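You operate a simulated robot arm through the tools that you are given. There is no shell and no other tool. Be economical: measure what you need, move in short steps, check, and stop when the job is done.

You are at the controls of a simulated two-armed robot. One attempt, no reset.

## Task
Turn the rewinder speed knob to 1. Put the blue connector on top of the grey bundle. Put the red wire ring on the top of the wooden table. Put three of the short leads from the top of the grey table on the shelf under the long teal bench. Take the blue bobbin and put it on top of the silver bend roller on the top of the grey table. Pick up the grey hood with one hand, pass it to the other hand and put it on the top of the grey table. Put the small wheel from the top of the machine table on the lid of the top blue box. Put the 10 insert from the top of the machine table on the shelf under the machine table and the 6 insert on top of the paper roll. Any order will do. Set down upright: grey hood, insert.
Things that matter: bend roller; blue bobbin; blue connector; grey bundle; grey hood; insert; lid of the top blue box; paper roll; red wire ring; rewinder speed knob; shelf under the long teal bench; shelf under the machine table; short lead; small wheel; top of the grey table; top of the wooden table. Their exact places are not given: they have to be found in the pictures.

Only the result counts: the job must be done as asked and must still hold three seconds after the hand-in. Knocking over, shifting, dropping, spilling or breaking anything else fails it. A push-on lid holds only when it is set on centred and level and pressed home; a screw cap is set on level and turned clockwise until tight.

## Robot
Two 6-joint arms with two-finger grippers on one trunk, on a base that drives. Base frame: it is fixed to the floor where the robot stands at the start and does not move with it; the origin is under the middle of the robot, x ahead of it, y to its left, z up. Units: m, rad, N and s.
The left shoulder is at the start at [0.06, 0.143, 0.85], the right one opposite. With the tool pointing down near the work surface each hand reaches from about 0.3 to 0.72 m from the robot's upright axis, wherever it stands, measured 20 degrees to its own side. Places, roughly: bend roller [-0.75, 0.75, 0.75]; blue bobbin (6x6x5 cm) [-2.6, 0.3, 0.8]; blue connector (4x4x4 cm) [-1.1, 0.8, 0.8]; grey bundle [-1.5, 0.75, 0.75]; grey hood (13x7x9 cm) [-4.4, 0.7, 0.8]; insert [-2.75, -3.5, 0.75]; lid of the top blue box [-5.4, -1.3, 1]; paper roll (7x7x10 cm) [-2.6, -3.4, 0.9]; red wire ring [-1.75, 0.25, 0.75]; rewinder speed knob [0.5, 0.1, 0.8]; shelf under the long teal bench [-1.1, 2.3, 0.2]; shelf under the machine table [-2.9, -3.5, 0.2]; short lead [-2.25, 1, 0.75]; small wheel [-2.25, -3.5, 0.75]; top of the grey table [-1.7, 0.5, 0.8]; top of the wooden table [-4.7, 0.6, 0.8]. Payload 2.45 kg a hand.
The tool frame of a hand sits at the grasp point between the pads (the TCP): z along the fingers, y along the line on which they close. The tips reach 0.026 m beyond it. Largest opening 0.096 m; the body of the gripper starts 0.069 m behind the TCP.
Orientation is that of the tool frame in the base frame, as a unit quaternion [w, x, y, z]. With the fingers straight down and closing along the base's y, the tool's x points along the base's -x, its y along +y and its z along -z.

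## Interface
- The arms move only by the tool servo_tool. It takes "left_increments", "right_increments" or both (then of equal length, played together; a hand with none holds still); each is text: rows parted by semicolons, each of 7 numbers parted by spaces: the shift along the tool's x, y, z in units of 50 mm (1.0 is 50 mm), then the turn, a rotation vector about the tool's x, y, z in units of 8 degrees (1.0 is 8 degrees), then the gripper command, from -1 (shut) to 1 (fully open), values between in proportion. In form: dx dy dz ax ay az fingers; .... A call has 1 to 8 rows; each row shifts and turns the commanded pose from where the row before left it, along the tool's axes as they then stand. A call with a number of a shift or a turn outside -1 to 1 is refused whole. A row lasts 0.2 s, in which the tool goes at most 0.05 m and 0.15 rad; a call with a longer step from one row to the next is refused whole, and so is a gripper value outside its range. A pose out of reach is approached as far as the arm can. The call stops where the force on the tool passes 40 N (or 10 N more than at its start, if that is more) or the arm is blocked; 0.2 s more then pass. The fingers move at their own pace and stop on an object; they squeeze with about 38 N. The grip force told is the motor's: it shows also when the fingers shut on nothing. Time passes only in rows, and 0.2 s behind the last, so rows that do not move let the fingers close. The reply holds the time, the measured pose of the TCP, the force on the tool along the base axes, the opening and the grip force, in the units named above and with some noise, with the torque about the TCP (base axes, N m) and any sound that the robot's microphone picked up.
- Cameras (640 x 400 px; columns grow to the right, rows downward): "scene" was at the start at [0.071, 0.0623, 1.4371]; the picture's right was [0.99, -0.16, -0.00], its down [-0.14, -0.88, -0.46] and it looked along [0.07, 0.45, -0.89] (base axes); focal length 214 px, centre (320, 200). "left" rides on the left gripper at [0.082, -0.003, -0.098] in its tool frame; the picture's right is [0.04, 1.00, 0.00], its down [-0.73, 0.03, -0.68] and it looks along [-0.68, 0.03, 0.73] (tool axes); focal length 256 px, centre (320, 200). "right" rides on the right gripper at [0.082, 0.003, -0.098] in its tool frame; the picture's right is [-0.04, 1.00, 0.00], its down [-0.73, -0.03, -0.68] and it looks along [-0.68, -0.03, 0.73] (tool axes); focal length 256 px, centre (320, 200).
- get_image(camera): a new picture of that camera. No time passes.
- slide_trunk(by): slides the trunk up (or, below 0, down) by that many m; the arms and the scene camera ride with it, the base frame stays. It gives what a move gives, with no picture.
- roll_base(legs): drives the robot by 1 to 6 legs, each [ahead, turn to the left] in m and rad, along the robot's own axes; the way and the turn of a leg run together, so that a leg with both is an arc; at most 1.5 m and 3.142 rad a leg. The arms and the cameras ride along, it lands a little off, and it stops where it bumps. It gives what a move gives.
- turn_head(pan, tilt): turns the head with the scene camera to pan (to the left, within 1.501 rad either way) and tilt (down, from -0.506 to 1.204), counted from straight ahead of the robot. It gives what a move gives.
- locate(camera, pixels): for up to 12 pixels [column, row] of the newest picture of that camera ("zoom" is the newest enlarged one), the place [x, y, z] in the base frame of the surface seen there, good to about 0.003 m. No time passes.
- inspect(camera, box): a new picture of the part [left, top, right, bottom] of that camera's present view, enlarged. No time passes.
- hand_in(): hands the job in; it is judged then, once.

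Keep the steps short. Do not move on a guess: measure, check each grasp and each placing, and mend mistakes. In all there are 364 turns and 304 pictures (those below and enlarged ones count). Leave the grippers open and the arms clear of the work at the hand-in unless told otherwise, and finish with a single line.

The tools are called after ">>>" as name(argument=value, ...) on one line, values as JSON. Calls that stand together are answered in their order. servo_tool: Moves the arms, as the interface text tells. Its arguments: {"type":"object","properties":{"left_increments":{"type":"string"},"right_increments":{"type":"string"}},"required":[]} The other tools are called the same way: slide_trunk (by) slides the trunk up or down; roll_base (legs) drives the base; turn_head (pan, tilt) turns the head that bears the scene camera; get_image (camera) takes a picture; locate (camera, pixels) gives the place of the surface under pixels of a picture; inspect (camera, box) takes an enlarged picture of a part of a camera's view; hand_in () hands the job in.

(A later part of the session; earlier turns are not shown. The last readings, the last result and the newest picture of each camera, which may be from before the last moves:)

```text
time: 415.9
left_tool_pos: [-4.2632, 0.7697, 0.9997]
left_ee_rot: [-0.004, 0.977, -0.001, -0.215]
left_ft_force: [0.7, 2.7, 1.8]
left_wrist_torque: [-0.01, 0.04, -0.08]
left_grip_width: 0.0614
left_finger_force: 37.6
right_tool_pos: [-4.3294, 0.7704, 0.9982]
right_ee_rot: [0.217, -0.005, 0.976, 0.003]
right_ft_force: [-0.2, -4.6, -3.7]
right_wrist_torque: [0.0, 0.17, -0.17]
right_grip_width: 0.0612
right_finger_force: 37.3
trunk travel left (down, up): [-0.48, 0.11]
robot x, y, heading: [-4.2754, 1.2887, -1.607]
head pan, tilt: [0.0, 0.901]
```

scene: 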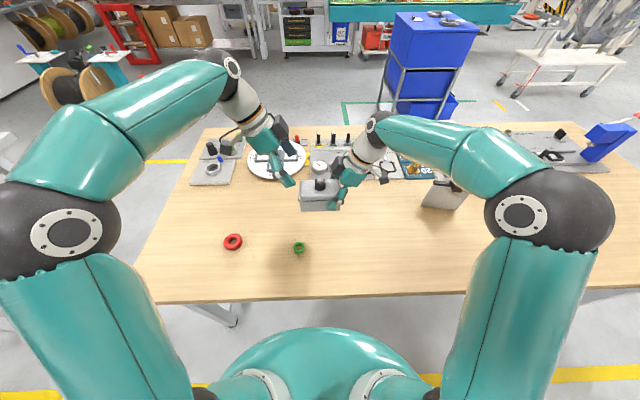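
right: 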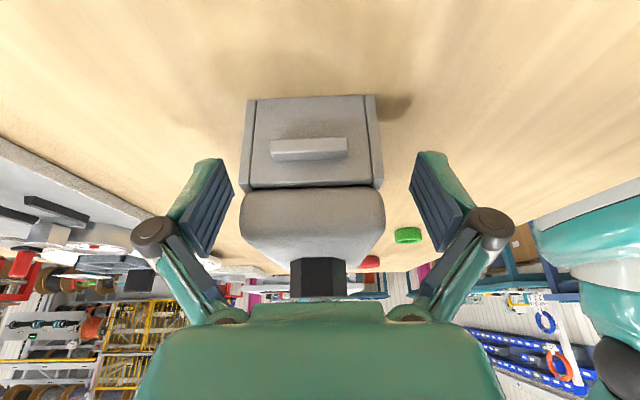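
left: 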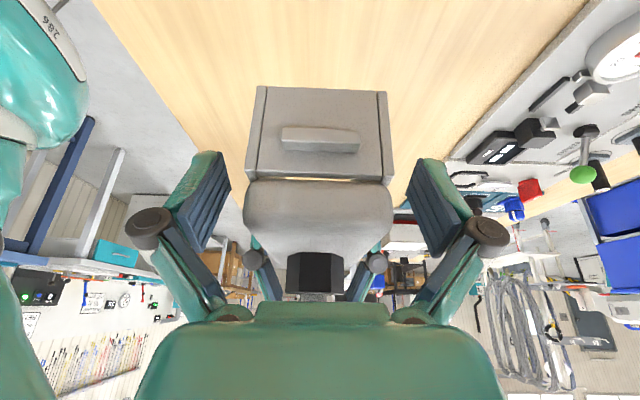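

Both grip (0.061 m each). I open the right and withdraw it along its axis.

>>> servo_tool(right_increments="0 0 0 0 0 0 0.6;0 0 0 0 0 0 1;0 0 0 0 0 0 1;0 0 -0.6 0 0 0 1;0 0 -0.8 0 0 0 1;0 0 -0.8 0 0 0 1;0.5 0 -0.5 0 0 0 1;0.5 0.3 -0.5 0 0 0 1", left_increments="0 0 0 0 0 0 -1;0 0 0 0 0 0 -1;0 0 0 0 0 0 -1;0 0 0 0 0 0 -1;0 0 0 0 0 0 -1;0 0 0 0 0 0 -1;0 0 0 0 0 0 -1;0 0 0 0 0 0 -1")

>>> get_image(camera="scene")

>>> get_image(camera="right")

```text
time: 417.7
left_tool_pos: [-4.2625, 0.7706, 1.0003]
left_ee_rot: [-0.003, 0.977, 0.0, -0.215]
left_ft_force: [-0.6, 0.8, -0.5]
left_wrist_torque: [-0.03, -0.07, 0.02]
left_grip_width: 0.0613
left_finger_force: 37.7
right_tool_pos: [-4.443, 0.7856, 1.1243]
right_ee_rot: [0.217, -0.005, 0.976, 0.002]
right_ft_force: [-0.2, 0.3, 0.0]
right_wrist_torque: [-0.01, 0.01, 0.0]
right_grip_width: 0.0961
right_finger_force: 0.1
trunk travel left (down, up): [-0.48, 0.11]
robot x, y, heading: [-4.2731, 1.2876, -1.609]
head pan, tilt: [0.0, 0.901]
```

```text
161 pictures are left
```

scene: 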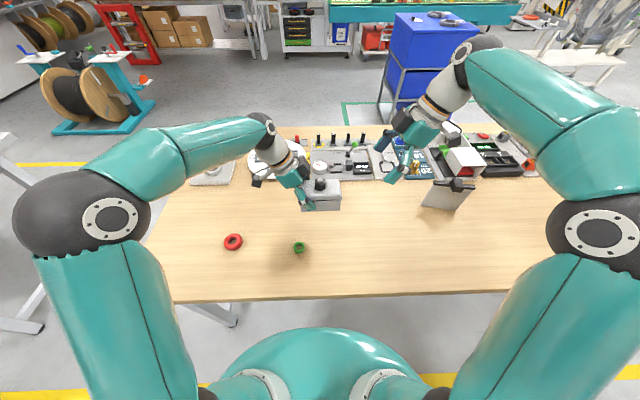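

```text
160 pictures are left
```

right: 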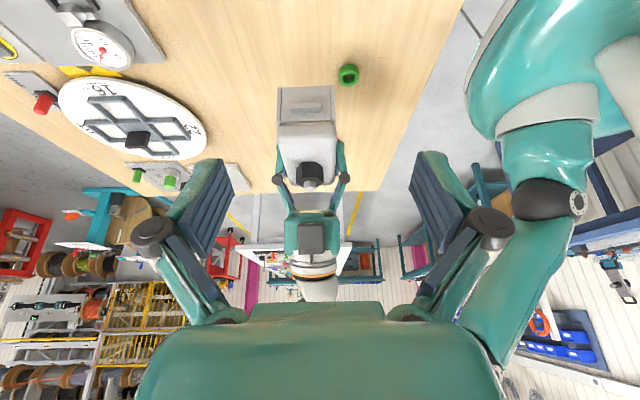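

Handover done: the left hand holds the hood alone. I pull the left hand in and bring the right back to its normal posture.

>>> servo_tool(left_increments="0.28 -0.75 -0.5 0 0 0 -1;0.28 -0.75 -0.5 0 0 0 -1;0.28 -0.75 -0.5 0 0 0 -1;0.28 -0.75 -0.5 0 0 0 -1;0 0 0 0 0 0 -1;0 0 0 0 0 0 -1;0 0 0 0 0 0 -1;0 0 0 0 0 0 -1", right_increments="0 0.6 -0.2 0 0.8 0 1;0 0.6 0 0 0.8 0 1;0 0.6 0 0 0.8 0 1;0 0.6 0 0 0.73 0 1;0 0 0 0 0 1 1;0 0 0 0 0 1 1;0 0 0 0 0 1 1;0 0 0 0 0 1 1")

>>> servo_tool(right_increments="0 0 0 0 0 1 1;0 0 0 0 0 1 1;0 0 0 0 0 1 1;0 0 0 0 0 1 1;0 0 0 0 0 1 1;0 0 0 0 0 1 1;0 0 0 0 0 1 1;0 0 0 0 0 0.25 1")

>>> roll_base(legs=[[-0.15, 0]])

>>> get_image(camera="scene")

```text
time: 419.5
left_tool_pos: [-4.1685, 0.92, 1.0678]
left_ee_rot: [-0.003, 0.977, 0.0, -0.215]
left_ft_force: [0.0, 0.4, -3.5]
left_wrist_torque: [-0.04, -0.07, 0.0]
left_grip_width: 0.0618
left_finger_force: 37.9
right_tool_pos: [-4.4467, 0.9044, 1.1302]
right_ee_rot: [0.0, 0.272, 0.962, 0.001]
right_ft_force: [0.3, -0.6, -0.9]
right_wrist_torque: [-0.02, 0.02, 0.02]
right_grip_width: 0.0963
right_finger_force: 0.0
trunk travel left (down, up): [-0.48, 0.11]
robot x, y, heading: [-4.2764, 1.2886, -1.607]
head pan, tilt: [0.0, 0.901]
```

```text
time: 421.3
left_tool_pos: [-4.1698, 0.9189, 1.0684]
left_ee_rot: [-0.003, 0.977, 0.0, -0.215]
left_ft_force: [-0.7, -0.1, -2.4]
left_wrist_torque: [-0.01, -0.06, 0.01]
left_grip_width: 0.0617
left_finger_force: 38.0
right_tool_pos: [-4.4483, 0.9042, 1.1307]
right_ee_rot: [-0.002, 0.704, 0.71, 0.0]
right_ft_force: [0.1, 0.9, -0.8]
right_wrist_torque: [0.0, -0.02, 0.0]
right_grip_width: 0.0958
right_finger_force: 0.1
trunk travel left (down, up): [-0.48, 0.11]
robot x, y, heading: [-4.2723, 1.2925, -1.605]
head pan, tilt: [0.0, 0.901]
```

```text
time: 422.6
left_tool_pos: [-4.1637, 1.0722, 1.0684]
left_ee_rot: [-0.003, 0.976, 0.001, -0.216]
left_ft_force: [0.9, 0.6, -2.5]
left_wrist_torque: [-0.06, -0.11, 0.03]
left_grip_width: 0.0612
left_finger_force: 37.8
right_tool_pos: [-4.4428, 1.058, 1.1323]
right_ee_rot: [-0.001, 0.703, 0.711, 0.0]
right_ft_force: [-0.1, 0.0, 0.0]
right_wrist_torque: [-0.05, 0.01, -0.03]
right_grip_width: 0.0959
right_finger_force: 0.0
trunk travel left (down, up): [-0.48, 0.11]
robot x, y, heading: [-4.2711, 1.4415, -1.606]
head pan, tilt: [0.0, 0.901]
```

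```text
159 pictures are left
```

scene: 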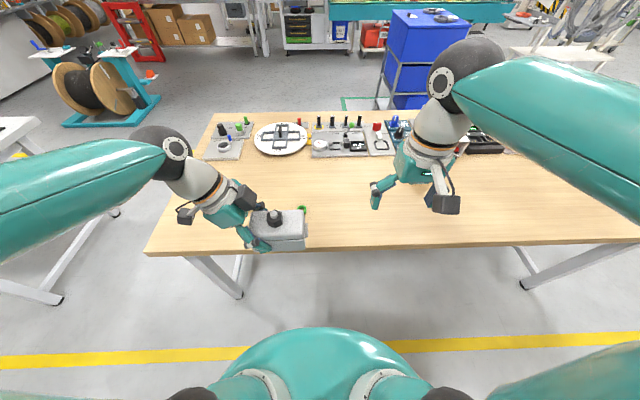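

I drive back east along the aisle to the grey table.

>>> roll_base(legs=[[0, 0.8]])

>>> roll_base(legs=[[0, 0.8], [1.4, 0]])

>>> roll_base(legs=[[0.5, 0], [0, -0.8]])

>>> roll_base(legs=[[0, -0.77]])

>>> get_image(camera="scene")

```text
time: 425.4
left_tool_pos: [-3.9296, 1.2617, 1.0677]
left_ee_rot: [0.081, 0.898, 0.384, -0.2]
left_ft_force: [-0.5, 0.2, -2.6]
left_wrist_torque: [0.11, 0.0, 0.0]
left_grip_width: 0.0614
left_finger_force: 37.8
right_tool_pos: [-4.1093, 1.0499, 1.1316]
right_ee_rot: [-0.001, 0.366, 0.931, 0.0]
right_ft_force: [0.1, -0.2, 0.8]
right_wrist_torque: [-0.01, 0.02, -0.02]
right_grip_width: 0.0962
right_finger_force: 0.1
trunk travel left (down, up): [-0.48, 0.11]
robot x, y, heading: [-4.2877, 1.4204, -0.803]
head pan, tilt: [0.0, 0.901]
```

```text
time: 434.8
left_tool_pos: [-2.5222, 1.5524, 1.0679]
left_ee_rot: [0.152, 0.68, 0.701, -0.153]
left_ft_force: [0.3, 0.0, -1.3]
left_wrist_torque: [0.06, 0.0, 0.02]
left_grip_width: 0.0616
left_finger_force: 38.5
right_tool_pos: [-2.4983, 1.2747, 1.131]
right_ee_rot: [-0.002, -0.021, 1.0, -0.001]
right_ft_force: [0.1, 0.2, 0.7]
right_wrist_torque: [-0.01, 0.03, -0.01]
right_grip_width: 0.0963
right_finger_force: 0.1
trunk travel left (down, up): [-0.48, 0.11]
robot x, y, heading: [-2.8925, 1.4058, -0.007]
head pan, tilt: [0.0, 0.901]
```

```text
time: 440.1
left_tool_pos: [-2.0235, 1.2464, 1.0682]
left_ee_rot: [0.081, 0.897, 0.386, -0.2]
left_ft_force: [1.2, 1.5, -2.5]
left_wrist_torque: [0.08, -0.01, -0.03]
left_grip_width: 0.0614
left_finger_force: 38.3
right_tool_pos: [-2.2046, 1.0353, 1.1326]
right_ee_rot: [-0.001, 0.365, 0.931, 0.0]
right_ft_force: [-0.6, 0.2, -0.7]
right_wrist_torque: [0.0, -0.03, 0.03]
right_grip_width: 0.0957
right_finger_force: 0.0
trunk travel left (down, up): [-0.48, 0.11]
robot x, y, heading: [-2.3652, 1.4263, -0.791]
head pan, tilt: [0.0, 0.901]
```

```text
time: 442.8
left_tool_pos: [-2.2417, 1.0589, 1.0689]
left_ee_rot: [0.001, 0.976, 0.021, -0.216]
left_ft_force: [0.1, -0.5, -2.7]
left_wrist_torque: [0.04, -0.07, 0.03]
left_grip_width: 0.0618
left_finger_force: 37.8
right_tool_pos: [-2.5206, 1.0306, 1.1321]
right_ee_rot: [-0.001, 0.688, 0.726, 0.001]
right_ft_force: [-0.5, -0.4, -0.9]
right_wrist_torque: [-0.01, -0.01, 0.0]
right_grip_width: 0.0962
right_finger_force: 0.1
trunk travel left (down, up): [-0.48, 0.11]
robot x, y, heading: [-2.3418, 1.4229, -1.558]
head pan, tilt: [0.0, 0.901]
```

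```text
158 pictures are left
```

scene: 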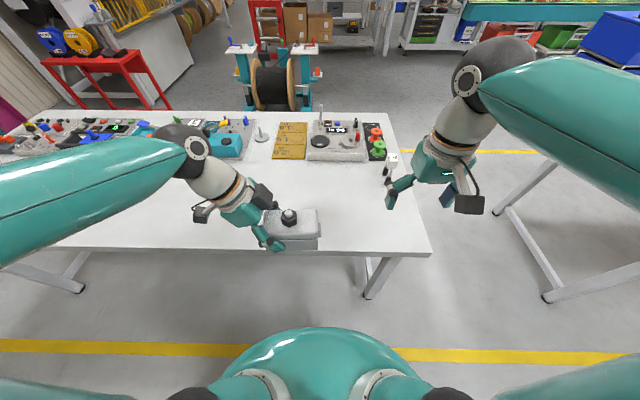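

The free spot ahead is around (−2.24, 0.84). I move the hood forward, then down to just above the table.

>>> servo_tool(left_increments="0 0.88 0 0 0 0 -1;0 0.88 0 0 0 0 -1;0 0.88 0 0 0 0 -1;0 0.88 0 0 0 0 -1;0 0.88 0 0 0 0 -1;0.4 0 0.85 0 0 0 -1;0.4 0 0.85 0 0 0 -1;0.4 0 0.85 0 0 0 -1")

>>> get_image(camera="scene")

>>> get_image(camera="left")

```text
time: 444.6
left_tool_pos: [-2.2329, 0.8366, 0.9258]
left_ee_rot: [0.001, 0.976, 0.022, -0.215]
left_ft_force: [0.1, -0.6, -2.1]
left_wrist_torque: [0.02, -0.07, 0.02]
left_grip_width: 0.0613
left_finger_force: 37.6
right_tool_pos: [-2.5205, 1.0286, 1.1342]
right_ee_rot: [-0.001, 0.688, 0.726, 0.001]
right_ft_force: [-0.6, 0.0, -0.1]
right_wrist_torque: [0.01, 0.0, -0.03]
right_grip_width: 0.0961
right_finger_force: 0.1
trunk travel left (down, up): [-0.48, 0.11]
robot x, y, heading: [-2.3382, 1.4243, -1.552]
head pan, tilt: [0.0, 0.901]
```

```text
157 pictures are left
```

scene: 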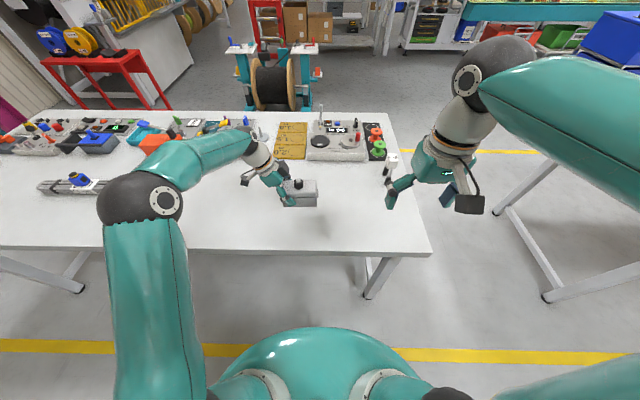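

```text
156 pictures are left
```

left: 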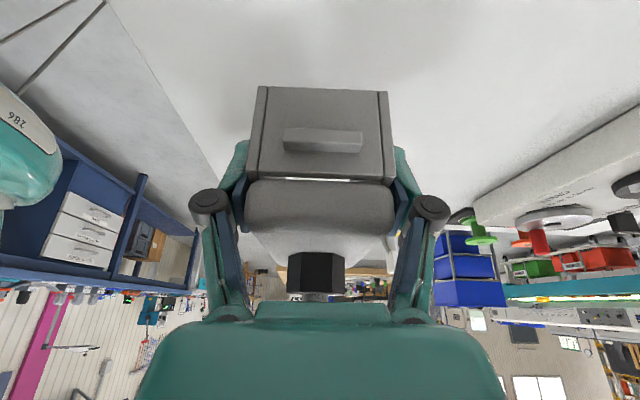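

Free below. I lower to contact.

>>> servo_tool(left_increments="0.4 0 0.85 0 0 0 -1;0.26 0 0.55 0 0 0 -1;0 0 0 0 0 0 -1")

>>> servo_tool(left_increments="0.02 0 0.045 0 0 0 -1;0.02 0 0.045 0 0 0 -1;0.02 0 0.045 0 0 0 -1;0 0 0 0 0 0 -1")

```text
time: 445.4
left_tool_pos: [-2.2337, 0.839, 0.8484]
left_ee_rot: [0.001, 0.976, 0.021, -0.216]
left_ft_force: [-0.2, -0.5, -2.0]
left_wrist_torque: [0.04, -0.09, -0.01]
left_grip_width: 0.0616
left_finger_force: 38.0
right_tool_pos: [-2.5197, 1.0299, 1.1326]
right_ee_rot: [-0.002, 0.688, 0.726, 0.001]
right_ft_force: [0.0, 0.5, 0.0]
right_wrist_torque: [0.01, 0.0, 0.0]
right_grip_width: 0.0961
right_finger_force: 0.0
trunk travel left (down, up): [-0.48, 0.11]
robot x, y, heading: [-2.3427, 1.4252, -1.553]
head pan, tilt: [0.0, 0.901]
```

```text
time: 446.4
left_tool_pos: [-2.2331, 0.841, 0.8432]
left_ee_rot: [0.001, 0.976, 0.022, -0.216]
left_ft_force: [-0.7, 0.1, -2.2]
left_wrist_torque: [-0.02, -0.07, -0.01]
left_grip_width: 0.0614
left_finger_force: 38.2
right_tool_pos: [-2.519, 1.0309, 1.1322]
right_ee_rot: [-0.001, 0.687, 0.726, 0.001]
right_ft_force: [-0.2, -0.4, 0.2]
right_wrist_torque: [-0.02, -0.01, 0.03]
right_grip_width: 0.0961
right_finger_force: 0.1
trunk travel left (down, up): [-0.48, 0.11]
robot x, y, heading: [-2.3399, 1.422, -1.556]
head pan, tilt: [0.0, 0.901]
```

>>> servo_tool(left_increments="0.02 0 0.045 0 0 0 -1;0.02 0 0.045 0 0 0 -1;0 0 0 0 0 0 -1")

```text
time: 447.2
left_tool_pos: [-2.2328, 0.8406, 0.8394]
left_ee_rot: [0.004, 0.976, 0.022, -0.216]
left_ft_force: [1.0, 0.2, 17.2]
left_wrist_torque: [0.38, 0.69, 0.04]
left_grip_width: 0.0613
left_finger_force: 38.1
right_tool_pos: [-2.5193, 1.032, 1.1351]
right_ee_rot: [0.0, 0.688, 0.726, 0.0]
right_ft_force: [-0.4, -0.1, 0.0]
right_wrist_torque: [-0.01, -0.01, -0.01]
right_grip_width: 0.096
right_finger_force: 0.1
trunk travel left (down, up): [-0.48, 0.11]
robot x, y, heading: [-2.3378, 1.4213, -1.555]
head pan, tilt: [0.0, 0.901]
```

Down (17 N). I open and withdraw along the axis.

>>> servo_tool(left_increments="-0.01 0 -0.03 0 0 0 0.35;0 0 0 0 0 0 0.6;0 0 0 0 0 0 1;0 0 0 0 0 0 1;0 0 -0.5 0 0 0 1;0 0 -0.8 0 0 0 1;0 0 -0.8 0 0 0 1;0 0 -0.8 0 0 0 1")

>>> get_image(camera="left")

>>> inspect(camera="scene", box=[220, 120, 400, 240])

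```text
time: 449.0
left_tool_pos: [-2.1731, 0.8433, 0.9696]
left_ee_rot: [0.0, 0.976, 0.021, -0.217]
left_ft_force: [0.1, -0.3, -0.6]
left_wrist_torque: [-0.01, 0.01, -0.04]
left_grip_width: 0.0961
left_finger_force: 0.1
right_tool_pos: [-2.5206, 1.0311, 1.1327]
right_ee_rot: [0.0, 0.687, 0.726, 0.001]
right_ft_force: [-0.2, -0.5, -0.2]
right_wrist_torque: [-0.03, -0.03, 0.02]
right_grip_width: 0.0959
right_finger_force: 0.1
trunk travel left (down, up): [-0.48, 0.11]
robot x, y, heading: [-2.3397, 1.4192, -1.555]
head pan, tilt: [0.0, 0.901]
```

```text
155 pictures are left
```

left: 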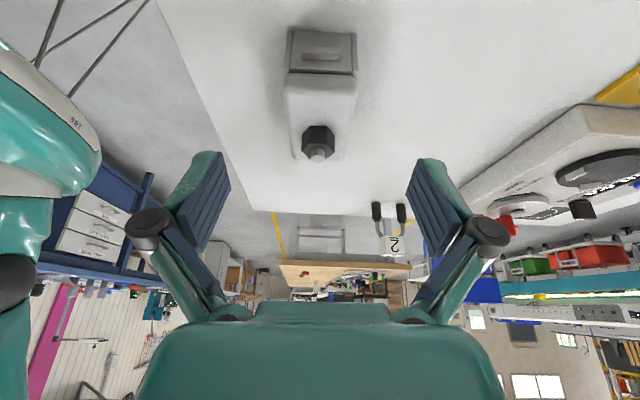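

```text
3.33 times, centred on (310, 180) of scene
```

zoom: 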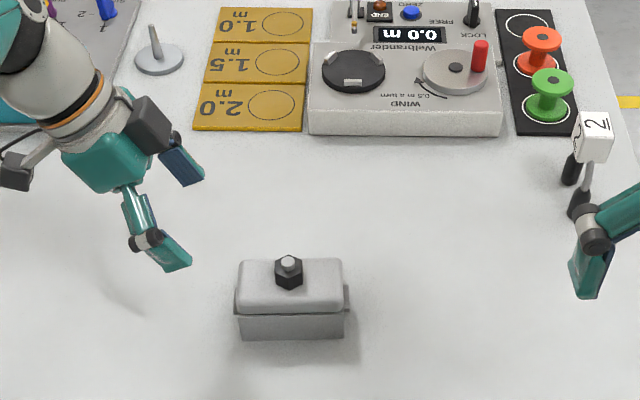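

The hood stands upright on the grey table. I put the left hand back to normal posture and head for the machine table in the south.

>>> servo_tool(left_increments="0 -0.7 -0.5 0 0.8 0 1;0 -0.7 -0.5 0 0.8 0 1;0 -0.7 -0.4 0 0.8 0 1;0 -0.7 0 0 0.73 0 1;0 0 0 0 0 -1 1;0 0 0 0 0 -1 1;0 0 0 0 0 -1 1;0 0 0 0 0 -1 1")

>>> servo_tool(left_increments="0 0 0 0 0 -1 1;0 0 0 0 0 -1 1;0 0 0 0 0 -1 1;0 0 0 0 0 -1 1;0 0 0 0 0 -1 1;0 0 0 0 0 -1 1;0 0 0 0 0 -1 1;0 0 0 0 0 -0.25 1")

>>> roll_base(legs=[[0, -0.8]])

>>> roll_base(legs=[[0, -0.78], [0.88, 0]])

>>> roll_base(legs=[[0, 0.8]])

>>> roll_base(legs=[[0, 0.77]])

```text
time: 450.8
left_tool_pos: [-2.1541, 0.9817, 1.0375]
left_ee_rot: [-0.004, 0.955, 0.297, 0.003]
left_ft_force: [-0.6, 0.9, -0.5]
left_wrist_torque: [0.0, 0.01, -0.01]
left_grip_width: 0.0961
left_finger_force: 0.0
right_tool_pos: [-2.52, 1.031, 1.1336]
right_ee_rot: [-0.001, 0.687, 0.726, 0.001]
right_ft_force: [0.5, 0.1, -0.5]
right_wrist_torque: [-0.01, 0.02, 0.01]
right_grip_width: 0.0959
right_finger_force: 0.0
trunk travel left (down, up): [-0.48, 0.11]
robot x, y, heading: [-2.3408, 1.422, -1.557]
head pan, tilt: [0.0, 0.901]
```

```text
time: 452.6
left_tool_pos: [-2.1543, 0.9821, 1.0384]
left_ee_rot: [-0.003, 0.691, 0.723, 0.003]
left_ft_force: [1.1, 0.5, 0.0]
left_wrist_torque: [0.01, 0.0, -0.02]
left_grip_width: 0.0961
left_finger_force: 0.1
right_tool_pos: [-2.5211, 1.0305, 1.1329]
right_ee_rot: [-0.001, 0.687, 0.726, 0.001]
right_ft_force: [0.4, -0.7, 0.8]
right_wrist_torque: [0.0, -0.01, 0.0]
right_grip_width: 0.096
right_finger_force: 0.1
trunk travel left (down, up): [-0.48, 0.11]
robot x, y, heading: [-2.338, 1.4195, -1.551]
head pan, tilt: [0.0, 0.901]
```

```text
time: 455.4
left_tool_pos: [-2.5253, 0.9827, 1.0376]
left_ee_rot: [-0.001, 0.917, 0.398, 0.004]
left_ft_force: [0.7, 1.2, -0.5]
left_wrist_torque: [0.05, -0.01, 0.03]
left_grip_width: 0.0959
left_finger_force: 0.1
right_tool_pos: [-2.7467, 1.2783, 1.1323]
right_ee_rot: [0.0, 0.916, 0.402, 0.002]
right_ft_force: [0.5, -0.1, 0.2]
right_wrist_torque: [0.0, -0.01, 0.0]
right_grip_width: 0.096
right_finger_force: 0.1
trunk travel left (down, up): [-0.48, 0.11]
robot x, y, heading: [-2.3187, 1.4019, -2.347]
head pan, tilt: [0.0, 0.901]
```

```text
time: 462.3
left_tool_pos: [-3.6225, 1.2031, 1.0392]
left_ee_rot: [0.001, 0.999, 0.034, 0.004]
left_ft_force: [-0.1, -0.9, -0.4]
left_wrist_torque: [-0.02, -0.02, 0.0]
left_grip_width: 0.096
left_finger_force: 0.1
right_tool_pos: [-3.5849, 1.5721, 1.1339]
right_ee_rot: [0.0, 0.999, 0.038, 0.001]
right_ft_force: [-0.1, 0.1, -0.4]
right_wrist_torque: [-0.01, 0.0, 0.02]
right_grip_width: 0.096
right_finger_force: 0.0
trunk travel left (down, up): [-0.48, 0.11]
robot x, y, heading: [-3.1843, 1.3743, -3.098]
head pan, tilt: [0.0, 0.901]
```

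```text
time: 465.0
left_tool_pos: [-3.3687, 0.9427, 1.0394]
left_ee_rot: [-0.001, 0.908, 0.419, 0.004]
left_ft_force: [-0.8, -0.9, 0.2]
left_wrist_torque: [0.01, 0.0, -0.01]
left_grip_width: 0.0957
left_finger_force: 0.0
right_tool_pos: [-3.6039, 1.2256, 1.1336]
right_ee_rot: [0.0, 0.905, 0.426, 0.001]
right_ft_force: [-0.2, -1.0, 0.1]
right_wrist_torque: [0.0, 0.0, 0.0]
right_grip_width: 0.0958
right_finger_force: 0.1
trunk travel left (down, up): [-0.48, 0.11]
robot x, y, heading: [-3.2091, 1.3916, -2.302]
head pan, tilt: [0.0, 0.901]
```

```text
time: 467.7
left_tool_pos: [-3.0102, 0.9599, 1.0392]
left_ee_rot: [-0.003, 0.683, 0.73, 0.004]
left_ft_force: [-0.3, -0.8, -0.3]
left_wrist_torque: [0.01, 0.01, 0.01]
left_grip_width: 0.0961
left_finger_force: 0.0
right_tool_pos: [-3.3761, 0.998, 1.1345]
right_ee_rot: [-0.001, 0.679, 0.734, 0.001]
right_ft_force: [0.4, -0.4, 0.3]
right_wrist_torque: [0.01, -0.03, 0.06]
right_grip_width: 0.0961
right_finger_force: 0.0
trunk travel left (down, up): [-0.48, 0.11]
robot x, y, heading: [-3.2383, 1.3982, -1.537]
head pan, tilt: [0.0, 0.901]
```

>>> roll_base(legs=[[1.5, 0], [1.2, 0]])

>>> turn_head(pan=0.2, tilt=0.5)

>>> get_image(camera="scene")

```text
time: 481.0
left_tool_pos: [-2.9286, -1.7313, 1.0403]
left_ee_rot: [-0.003, 0.683, 0.73, 0.003]
left_ft_force: [-0.1, -0.2, 0.6]
left_wrist_torque: [0.03, 0.0, 0.02]
left_grip_width: 0.0957
left_finger_force: 0.1
right_tool_pos: [-3.2955, -1.6916, 1.1339]
right_ee_rot: [-0.001, 0.679, 0.734, 0.002]
right_ft_force: [0.1, 0.2, 0.2]
right_wrist_torque: [0.0, 0.0, 0.03]
right_grip_width: 0.0959
right_finger_force: 0.0
trunk travel left (down, up): [-0.48, 0.11]
robot x, y, heading: [-3.1551, -1.2965, -1.534]
head pan, tilt: [0.0, 0.901]
```

```text
time: 481.9
left_tool_pos: [-2.9286, -1.7312, 1.0394]
left_ee_rot: [-0.002, 0.683, 0.73, 0.003]
left_ft_force: [-0.5, 0.5, 0.2]
left_wrist_torque: [0.02, -0.01, 0.03]
left_grip_width: 0.0958
left_finger_force: 0.1
right_tool_pos: [-3.2947, -1.6918, 1.1358]
right_ee_rot: [-0.002, 0.679, 0.735, 0.001]
right_ft_force: [-0.2, -0.6, 0.8]
right_wrist_torque: [0.01, 0.03, -0.01]
right_grip_width: 0.0959
right_finger_force: 0.1
trunk travel left (down, up): [-0.48, 0.11]
robot x, y, heading: [-3.1619, -1.2993, -1.534]
head pan, tilt: [0.201, 0.499]
```

```text
153 pictures are left
```

scene: 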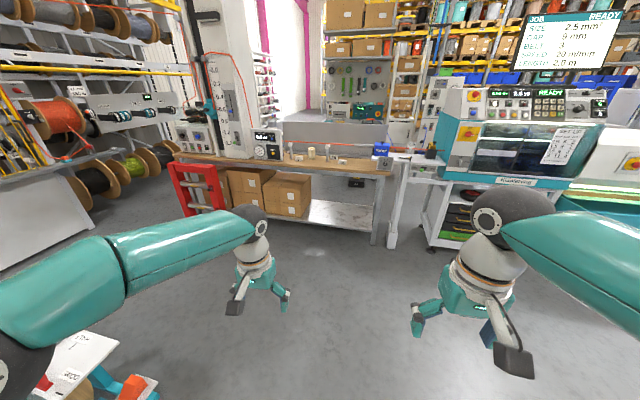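

The machine table is ahead. I zoom on its top and shelf.

>>> inspect(camera="scene", box=[230, 120, 420, 240])

>>> locate(camera="scene", pixels=[[290, 150], [312, 153], [328, 153], [345, 160], [380, 160], [330, 213], [360, 210], [376, 240], [390, 172], [260, 150], [300, 168], [340, 228]])

```text
3.33 times, centred on (325, 180) of scene
```

zoom: 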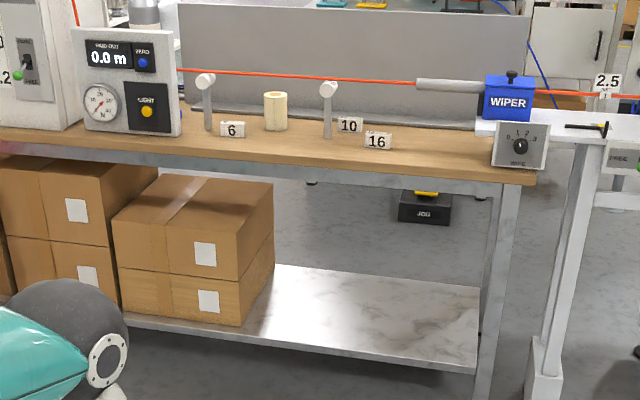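

```text
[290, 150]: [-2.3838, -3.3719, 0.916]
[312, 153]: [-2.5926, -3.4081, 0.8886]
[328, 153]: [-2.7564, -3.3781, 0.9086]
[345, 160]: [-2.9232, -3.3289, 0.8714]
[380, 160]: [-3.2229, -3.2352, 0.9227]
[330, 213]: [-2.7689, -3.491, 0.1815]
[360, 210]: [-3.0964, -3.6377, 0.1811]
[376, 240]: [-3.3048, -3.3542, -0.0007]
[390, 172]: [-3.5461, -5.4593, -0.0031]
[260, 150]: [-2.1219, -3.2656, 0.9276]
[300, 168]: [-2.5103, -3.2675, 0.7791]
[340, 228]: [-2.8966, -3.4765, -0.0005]
```

I drive toward (−2.65, −2.6) and look closely.

>>> roll_base(legs=[[0, 0.33], [1.35, 0], [0, -0.37]])

>>> turn_head(pan=0.0, tilt=0.7)

>>> get_image(camera="scene")

```text
time: 491.1
left_tool_pos: [-2.4618, -2.9888, 1.0405]
left_ee_rot: [-0.002, 0.695, 0.719, 0.004]
left_ft_force: [-0.1, 0.6, -0.2]
left_wrist_torque: [0.03, 0.01, -0.02]
left_grip_width: 0.096
left_finger_force: 0.1
right_tool_pos: [-2.827, -2.9385, 1.1353]
right_ee_rot: [-0.002, 0.69, 0.724, 0.001]
right_ft_force: [-0.6, -0.4, -0.4]
right_wrist_torque: [0.02, -0.03, -0.01]
right_grip_width: 0.0961
right_finger_force: 0.2
trunk travel left (down, up): [-0.48, 0.11]
robot x, y, heading: [-2.6638, -2.5451, -1.566]
head pan, tilt: [0.201, 0.499]
```

```text
time: 491.8
left_tool_pos: [-2.4595, -2.9878, 1.0404]
left_ee_rot: [-0.002, 0.695, 0.719, 0.004]
left_ft_force: [-0.4, -0.6, 0.3]
left_wrist_torque: [0.0, 0.0, 0.03]
left_grip_width: 0.0959
left_finger_force: 0.0
right_tool_pos: [-2.8249, -2.9374, 1.1358]
right_ee_rot: [-0.001, 0.691, 0.723, 0.003]
right_ft_force: [-0.3, 0.4, 0.4]
right_wrist_torque: [-0.03, 0.02, 0.0]
right_grip_width: 0.0962
right_finger_force: 0.0
trunk travel left (down, up): [-0.48, 0.11]
robot x, y, heading: [-2.6625, -2.5448, -1.564]
head pan, tilt: [0.0, 0.7]
```

```text
151 pictures are left
```

scene: 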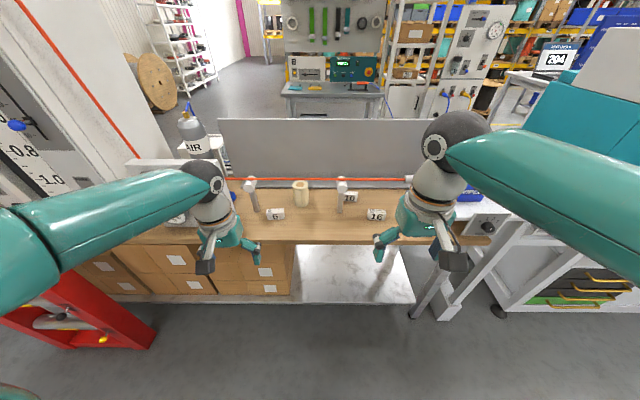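

>>> inspect(camera="scene", box=[230, 165, 410, 250])

>>> get_image(camera="left")

>>> get_image(camera="right")

```text
3.56 times, centred on (320, 208) of scene
```

zoom: 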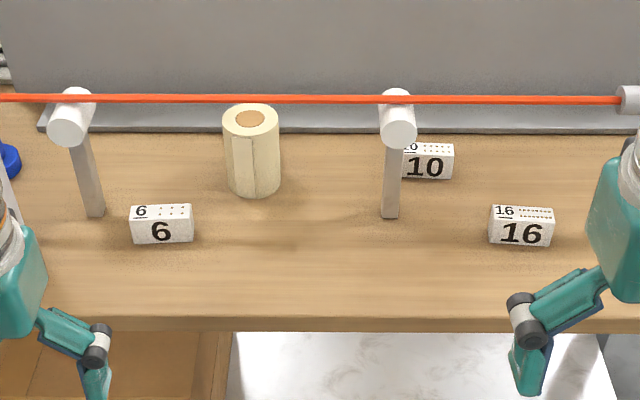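

```text
149 pictures are left
```

left: 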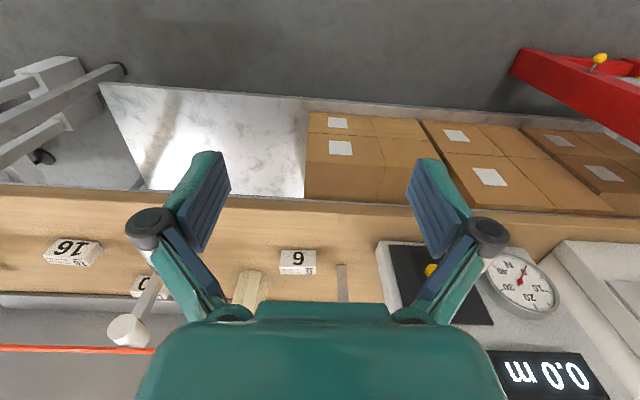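

```text
148 pictures are left
```

right: 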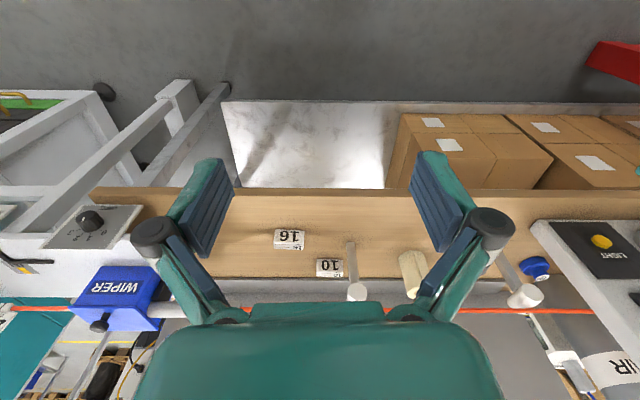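

I measure inserts, roll, posts, wire and the blue wheel-like item at right-view (536,268).

>>> locate(camera="zoom", pixels=[[161, 210], [161, 232], [427, 148], [427, 168], [250, 118], [250, 100], [250, 180], [72, 120], [395, 115], [250, 98], [5, 160], [300, 250]])

>>> inspect(camera="right", box=[380, 220, 580, 330])

>>> locate(camera="right", pixels=[[540, 262], [530, 272], [290, 238], [330, 268], [410, 265], [356, 292], [408, 312], [525, 296]])

```text
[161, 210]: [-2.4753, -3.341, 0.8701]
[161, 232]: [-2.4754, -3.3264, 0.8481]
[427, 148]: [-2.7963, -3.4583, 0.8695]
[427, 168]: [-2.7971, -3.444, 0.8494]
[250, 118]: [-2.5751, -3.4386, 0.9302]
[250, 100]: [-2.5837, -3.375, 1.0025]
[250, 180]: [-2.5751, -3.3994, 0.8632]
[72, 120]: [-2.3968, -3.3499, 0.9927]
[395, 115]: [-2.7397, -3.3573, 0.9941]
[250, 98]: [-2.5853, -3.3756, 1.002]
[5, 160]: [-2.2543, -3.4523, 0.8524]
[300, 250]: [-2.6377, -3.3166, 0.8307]
```

```text
3.20 times, centred on (480, 275) of right
```

zoom: 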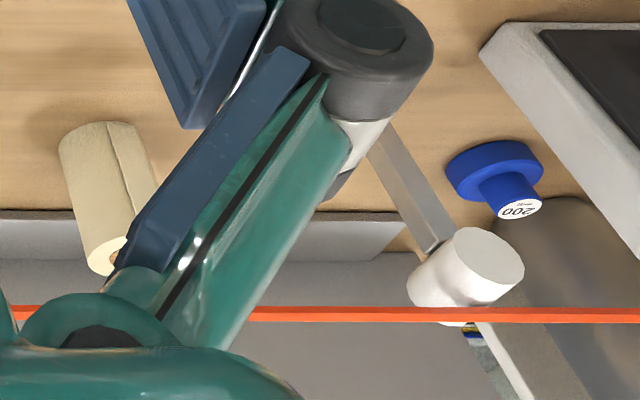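

```text
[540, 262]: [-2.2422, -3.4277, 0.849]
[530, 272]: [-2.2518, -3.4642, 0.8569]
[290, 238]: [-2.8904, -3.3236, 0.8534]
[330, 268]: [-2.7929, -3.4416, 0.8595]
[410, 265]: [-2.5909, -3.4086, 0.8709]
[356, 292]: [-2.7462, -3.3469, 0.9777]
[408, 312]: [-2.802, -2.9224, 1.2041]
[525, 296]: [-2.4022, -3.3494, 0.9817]
```

Key facts: wire runs at y −3.375, z 1.002; insert 6 at (−2.475,−3.335) in front; roll at (−2.577,−3.43), top 0.93, behind it; insert 10 at (−2.797,−3.45) behind; wheel (blue, hub up) at (−2.247,−3.445) behind. I measure edges of table, shelf and back panel.

>>> locate(camera="scene", pixels=[[330, 241], [350, 300], [400, 300], [350, 260], [330, 290], [415, 315], [320, 150], [320, 182], [300, 290], [380, 270], [260, 195], [230, 215]])

>>> locate(camera="left", pixels=[[297, 262], [281, 262], [315, 262], [297, 250], [250, 285], [375, 190], [440, 290]])

```text
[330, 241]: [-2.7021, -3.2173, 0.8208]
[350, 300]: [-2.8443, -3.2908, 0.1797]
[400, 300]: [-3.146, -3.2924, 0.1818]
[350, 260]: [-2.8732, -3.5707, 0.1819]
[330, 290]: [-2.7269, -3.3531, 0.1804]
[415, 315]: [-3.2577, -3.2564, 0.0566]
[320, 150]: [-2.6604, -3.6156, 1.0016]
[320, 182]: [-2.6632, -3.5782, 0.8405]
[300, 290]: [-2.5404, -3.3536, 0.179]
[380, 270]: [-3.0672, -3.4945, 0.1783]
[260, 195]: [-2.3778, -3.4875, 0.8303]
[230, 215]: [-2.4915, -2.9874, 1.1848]
```

```text
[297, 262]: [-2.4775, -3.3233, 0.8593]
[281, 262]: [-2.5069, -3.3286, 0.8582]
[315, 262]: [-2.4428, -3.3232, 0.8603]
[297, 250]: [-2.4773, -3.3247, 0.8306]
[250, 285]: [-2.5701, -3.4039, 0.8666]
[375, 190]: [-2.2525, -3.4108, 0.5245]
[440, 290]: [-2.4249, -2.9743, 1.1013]
```

I raise the left hand a bit and roll forward 0.27 m.

>>> servo_tool(left_increments="0.6 0 -0.7 0 0 0 1;0.6 0 -0.7 0 0 0 1;0 0 0 0 -0.7 0 1;0 0 0 0 -0.65 0 1;0 0 0 0 -0.65 0 1")

>>> roll_base(legs=[[0.27, 0]])

>>> get_image(camera="left")

```text
time: 493.0
left_tool_pos: [-2.4634, -2.9289, 1.1117]
left_ee_rot: [0.099, 0.688, 0.712, -0.094]
left_ft_force: [-0.6, 0.0, 0.7]
left_wrist_torque: [-0.04, -0.01, -0.02]
left_grip_width: 0.096
left_finger_force: 0.1
right_tool_pos: [-2.827, -2.9373, 1.1354]
right_ee_rot: [-0.001, 0.69, 0.724, 0.001]
right_ft_force: [0.9, 1.2, 0.0]
right_wrist_torque: [0.0, 0.01, 0.02]
right_grip_width: 0.096
right_finger_force: 0.0
trunk travel left (down, up): [-0.48, 0.11]
robot x, y, heading: [-2.6645, -2.5457, -1.561]
head pan, tilt: [0.0, 0.7]
```

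```text
time: 494.9
left_tool_pos: [-2.4651, -3.2041, 1.1111]
left_ee_rot: [0.097, 0.69, 0.711, -0.093]
left_ft_force: [0.1, 0.0, -1.1]
left_wrist_torque: [0.0, -0.01, 0.0]
left_grip_width: 0.096
left_finger_force: 0.0
right_tool_pos: [-2.8273, -3.2115, 1.1358]
right_ee_rot: [-0.002, 0.692, 0.722, 0.001]
right_ft_force: [-0.1, -0.5, -1.4]
right_wrist_torque: [0.02, 0.04, 0.0]
right_grip_width: 0.0959
right_finger_force: 0.0
trunk travel left (down, up): [-0.48, 0.11]
robot x, y, heading: [-2.6648, -2.821, -1.575]
head pan, tilt: [0.0, 0.7]
```

```text
146 pictures are left
```

left: 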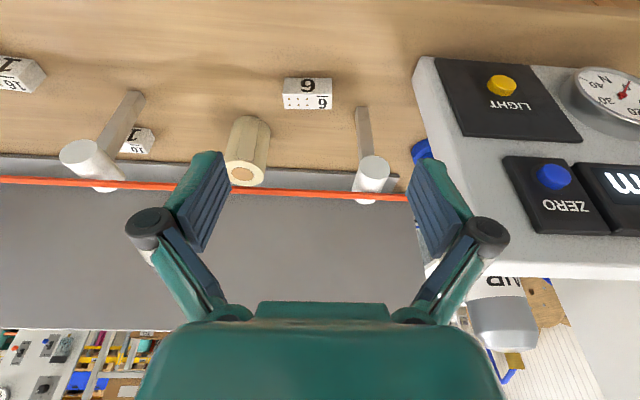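

I measure insert 6 in this view.

>>> inspect(camera="left", box=[250, 50, 370, 130])

>>> locate(camera="left", pixels=[[285, 82], [330, 82], [285, 102], [332, 105], [307, 101], [307, 84], [307, 93], [245, 174], [235, 170], [258, 176], [245, 183]])

```text
5.00 times, centred on (310, 90) of left
```

zoom: 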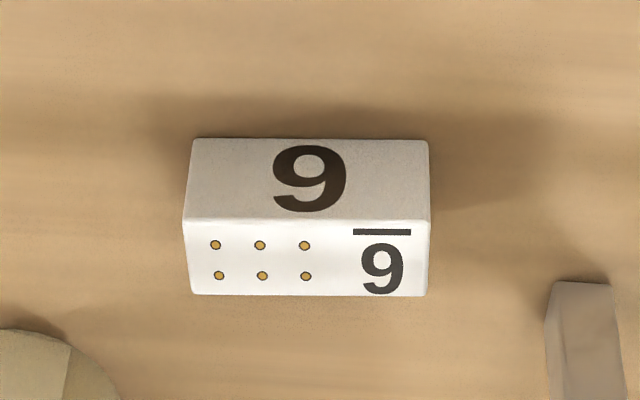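

```text
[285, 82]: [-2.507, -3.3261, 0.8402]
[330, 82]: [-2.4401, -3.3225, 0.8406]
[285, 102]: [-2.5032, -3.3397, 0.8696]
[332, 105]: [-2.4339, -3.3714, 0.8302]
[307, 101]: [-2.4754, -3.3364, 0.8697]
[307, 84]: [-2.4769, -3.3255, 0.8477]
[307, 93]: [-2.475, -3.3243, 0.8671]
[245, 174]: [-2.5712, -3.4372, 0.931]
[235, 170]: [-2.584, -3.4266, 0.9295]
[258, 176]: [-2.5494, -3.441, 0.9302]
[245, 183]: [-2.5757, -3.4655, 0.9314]
```

Insert 6: centre (−2.474, −3.338), top z 0.87. I approach with the 16° lean and stop over it.

>>> servo_tool(left_increments="-0.33 -0.07 0.8 0 0 0 1;-0.33 -0.07 0.8 0 0 0 1;-0.33 -0.07 0.8 0 0 0 1;-0.32 -0.07 0.8 0 0 0 1;0 0 0.6 0 0 0 1")

>>> get_image(camera="left")

>>> get_image(camera="scene")

```text
time: 496.1
left_tool_pos: [-2.4753, -3.318, 0.9466]
left_ee_rot: [0.098, 0.69, 0.711, -0.094]
left_ft_force: [0.1, 0.0, -0.3]
left_wrist_torque: [-0.01, -0.02, 0.02]
left_grip_width: 0.096
left_finger_force: 0.1
right_tool_pos: [-2.8278, -3.2107, 1.1359]
right_ee_rot: [-0.001, 0.691, 0.722, 0.001]
right_ft_force: [0.6, 0.0, 0.4]
right_wrist_torque: [-0.01, 0.0, 0.01]
right_grip_width: 0.0962
right_finger_force: 0.0
trunk travel left (down, up): [-0.48, 0.11]
robot x, y, heading: [-2.6635, -2.822, -1.578]
head pan, tilt: [0.0, 0.7]
```

```text
144 pictures are left
```

left: 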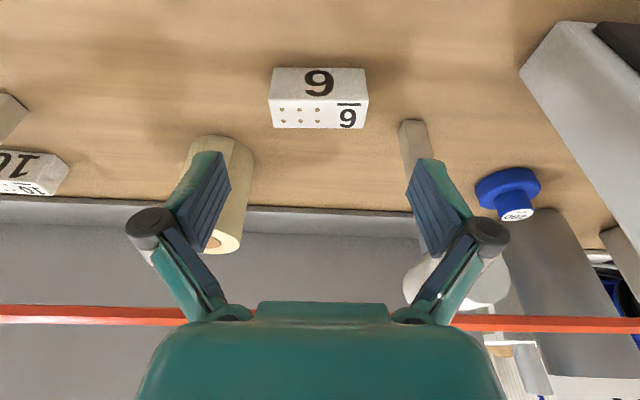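

```text
143 pictures are left
```

scene: 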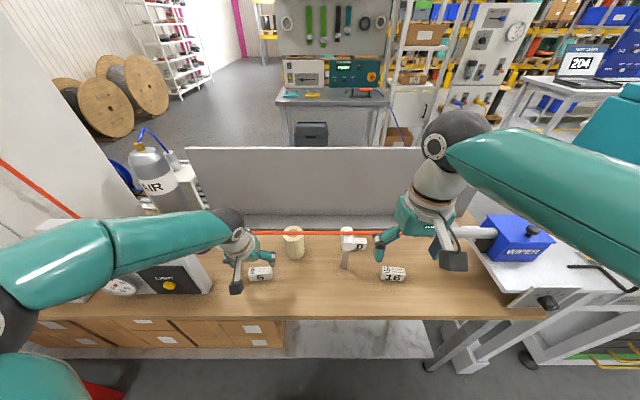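

The right finger gets near the post at (412,140). I check its place before descending.

>>> locate(camera="left", pixels=[[412, 140], [402, 135], [425, 160], [405, 122], [425, 122], [365, 100], [270, 95]])

```text
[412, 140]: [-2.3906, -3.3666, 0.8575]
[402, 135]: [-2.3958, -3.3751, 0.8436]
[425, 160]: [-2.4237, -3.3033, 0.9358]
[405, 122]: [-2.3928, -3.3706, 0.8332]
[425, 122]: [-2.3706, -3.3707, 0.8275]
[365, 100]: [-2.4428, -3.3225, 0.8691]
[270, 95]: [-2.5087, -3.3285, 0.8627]
```

3 cm clear. I descend and close.

>>> servo_tool(left_increments="0 0 0.6 0 0 0 0.75;0 0 0.5 0 0 0 0.75;0 0 0.37 0 0 0 0.75;0 0 0 0 0 0 -1;0 0 0 0 0 0 -1;0 0 0 0 0 0 -1")

>>> get_image(camera="left")

```text
time: 497.5
left_tool_pos: [-2.4725, -3.3376, 0.8747]
left_ee_rot: [0.097, 0.69, 0.711, -0.092]
left_ft_force: [0.2, -1.1, -0.7]
left_wrist_torque: [-0.01, -0.02, 0.0]
left_grip_width: 0.0691
left_finger_force: 38.4
right_tool_pos: [-2.8272, -3.2109, 1.1368]
right_ee_rot: [-0.002, 0.692, 0.722, 0.001]
right_ft_force: [-0.2, 0.5, -0.6]
right_wrist_torque: [0.04, -0.02, -0.02]
right_grip_width: 0.0962
right_finger_force: 0.0
trunk travel left (down, up): [-0.48, 0.11]
robot x, y, heading: [-2.6631, -2.8229, -1.575]
head pan, tilt: [0.0, 0.7]
```

```text
142 pictures are left
```

left: 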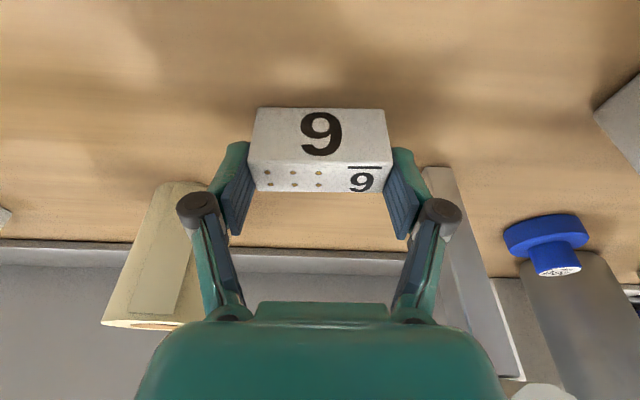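

Held (0.069 m). I lift with a small shift away from the post and wire.

>>> servo_tool(left_increments="-0.21 0 -0.77 0 0 0 -1;0.22 -0.6 -0.68 0 0 0 -1;-0.24 -0.4 -0.85 0 0 0 -1;-0.24 0 -0.87 0 0 0 -1;-0.24 0 -0.87 0 0 0 -1;-0.1 0 -0.35 0 0 0 -1")

>>> get_image(camera="left")

>>> get_image(camera="scene")

```text
time: 498.9
left_tool_pos: [-2.5275, -3.3206, 1.0964]
left_ee_rot: [0.098, 0.69, 0.711, -0.093]
left_ft_force: [0.6, -0.3, -0.2]
left_wrist_torque: [-0.03, 0.0, -0.02]
left_grip_width: 0.0695
left_finger_force: 38.1
right_tool_pos: [-2.8272, -3.2108, 1.1365]
right_ee_rot: [-0.002, 0.693, 0.721, 0.001]
right_ft_force: [-0.5, -0.3, 0.5]
right_wrist_torque: [-0.03, 0.01, 0.0]
right_grip_width: 0.0962
right_finger_force: 0.0
trunk travel left (down, up): [-0.48, 0.11]
robot x, y, heading: [-2.6625, -2.8238, -1.581]
head pan, tilt: [0.0, 0.7]
```

```text
141 pictures are left
```

left: 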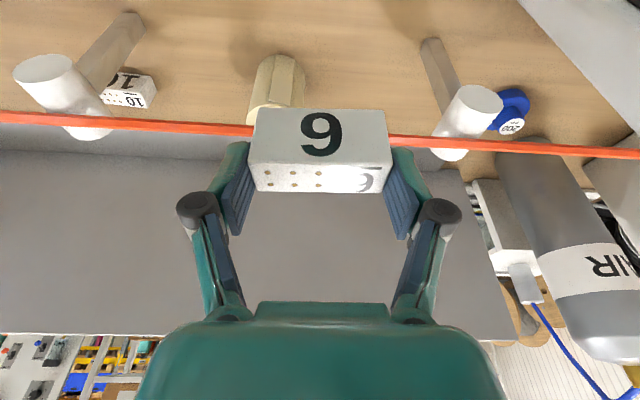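

```text
140 pictures are left
```

scene: 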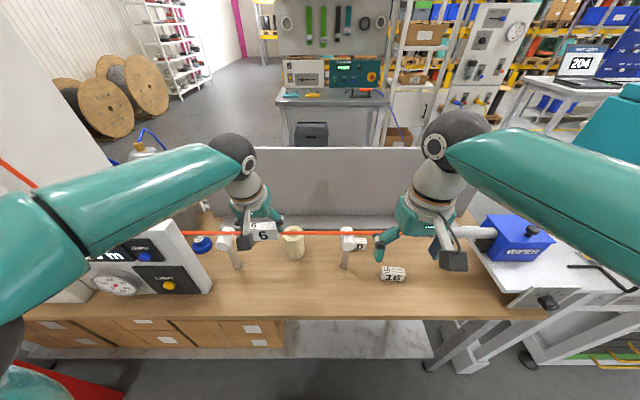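

I move over above the roll (over the wire).

>>> servo_tool(left_increments="-0.74 -0.33 0.2 0 0 0 -1;-0.74 -0.33 0.2 0 0 0 -1;-0.74 -0.33 0.2 0 0 0 -1;0 0 0 0 0 0 -1")

>>> get_image(camera="left")

>>> inspect(camera="scene", box=[200, 170, 400, 300])

```text
time: 499.9
left_tool_pos: [-2.5698, -3.4351, 1.0985]
left_ee_rot: [0.097, 0.691, 0.711, -0.094]
left_ft_force: [0.2, 0.0, 0.9]
left_wrist_torque: [-0.03, 0.03, -0.04]
left_grip_width: 0.0694
left_finger_force: 38.3
right_tool_pos: [-2.826, -3.2087, 1.1365]
right_ee_rot: [-0.001, 0.691, 0.722, 0.0]
right_ft_force: [0.8, 0.2, 0.8]
right_wrist_torque: [-0.01, 0.03, 0.02]
right_grip_width: 0.0959
right_finger_force: 0.1
trunk travel left (down, up): [-0.48, 0.11]
robot x, y, heading: [-2.6639, -2.821, -1.576]
head pan, tilt: [0.0, 0.7]
```

```text
139 pictures are left
```

left: 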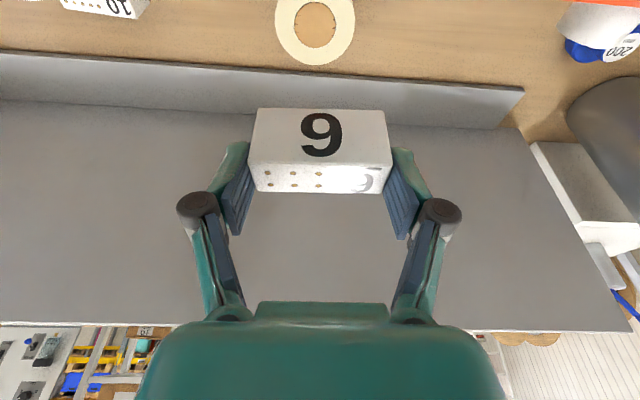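

```text
3.08 times, centred on (300, 235) of scene
```

zoom: 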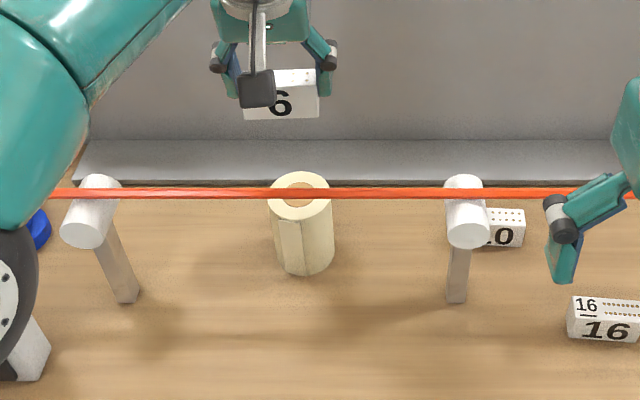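

I refine the roll's top centre from this view.

>>> locate(camera="left", pixels=[[284, 25], [345, 25], [315, 55], [290, 45], [340, 45], [286, 8], [345, 8]])

>>> locate(camera="zoom", pixels=[[300, 182], [272, 205], [330, 205], [300, 215], [300, 193], [300, 175]])

```text
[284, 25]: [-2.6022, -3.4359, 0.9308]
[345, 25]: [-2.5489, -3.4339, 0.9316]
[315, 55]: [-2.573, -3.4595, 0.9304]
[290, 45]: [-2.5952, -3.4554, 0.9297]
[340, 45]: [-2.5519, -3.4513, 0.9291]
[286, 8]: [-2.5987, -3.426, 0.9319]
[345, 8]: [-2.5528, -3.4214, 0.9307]
```

```text
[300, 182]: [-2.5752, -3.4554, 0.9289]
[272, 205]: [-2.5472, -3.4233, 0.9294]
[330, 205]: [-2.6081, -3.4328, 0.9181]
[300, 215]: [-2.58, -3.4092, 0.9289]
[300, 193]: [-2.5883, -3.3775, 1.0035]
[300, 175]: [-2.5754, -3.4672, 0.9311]
```

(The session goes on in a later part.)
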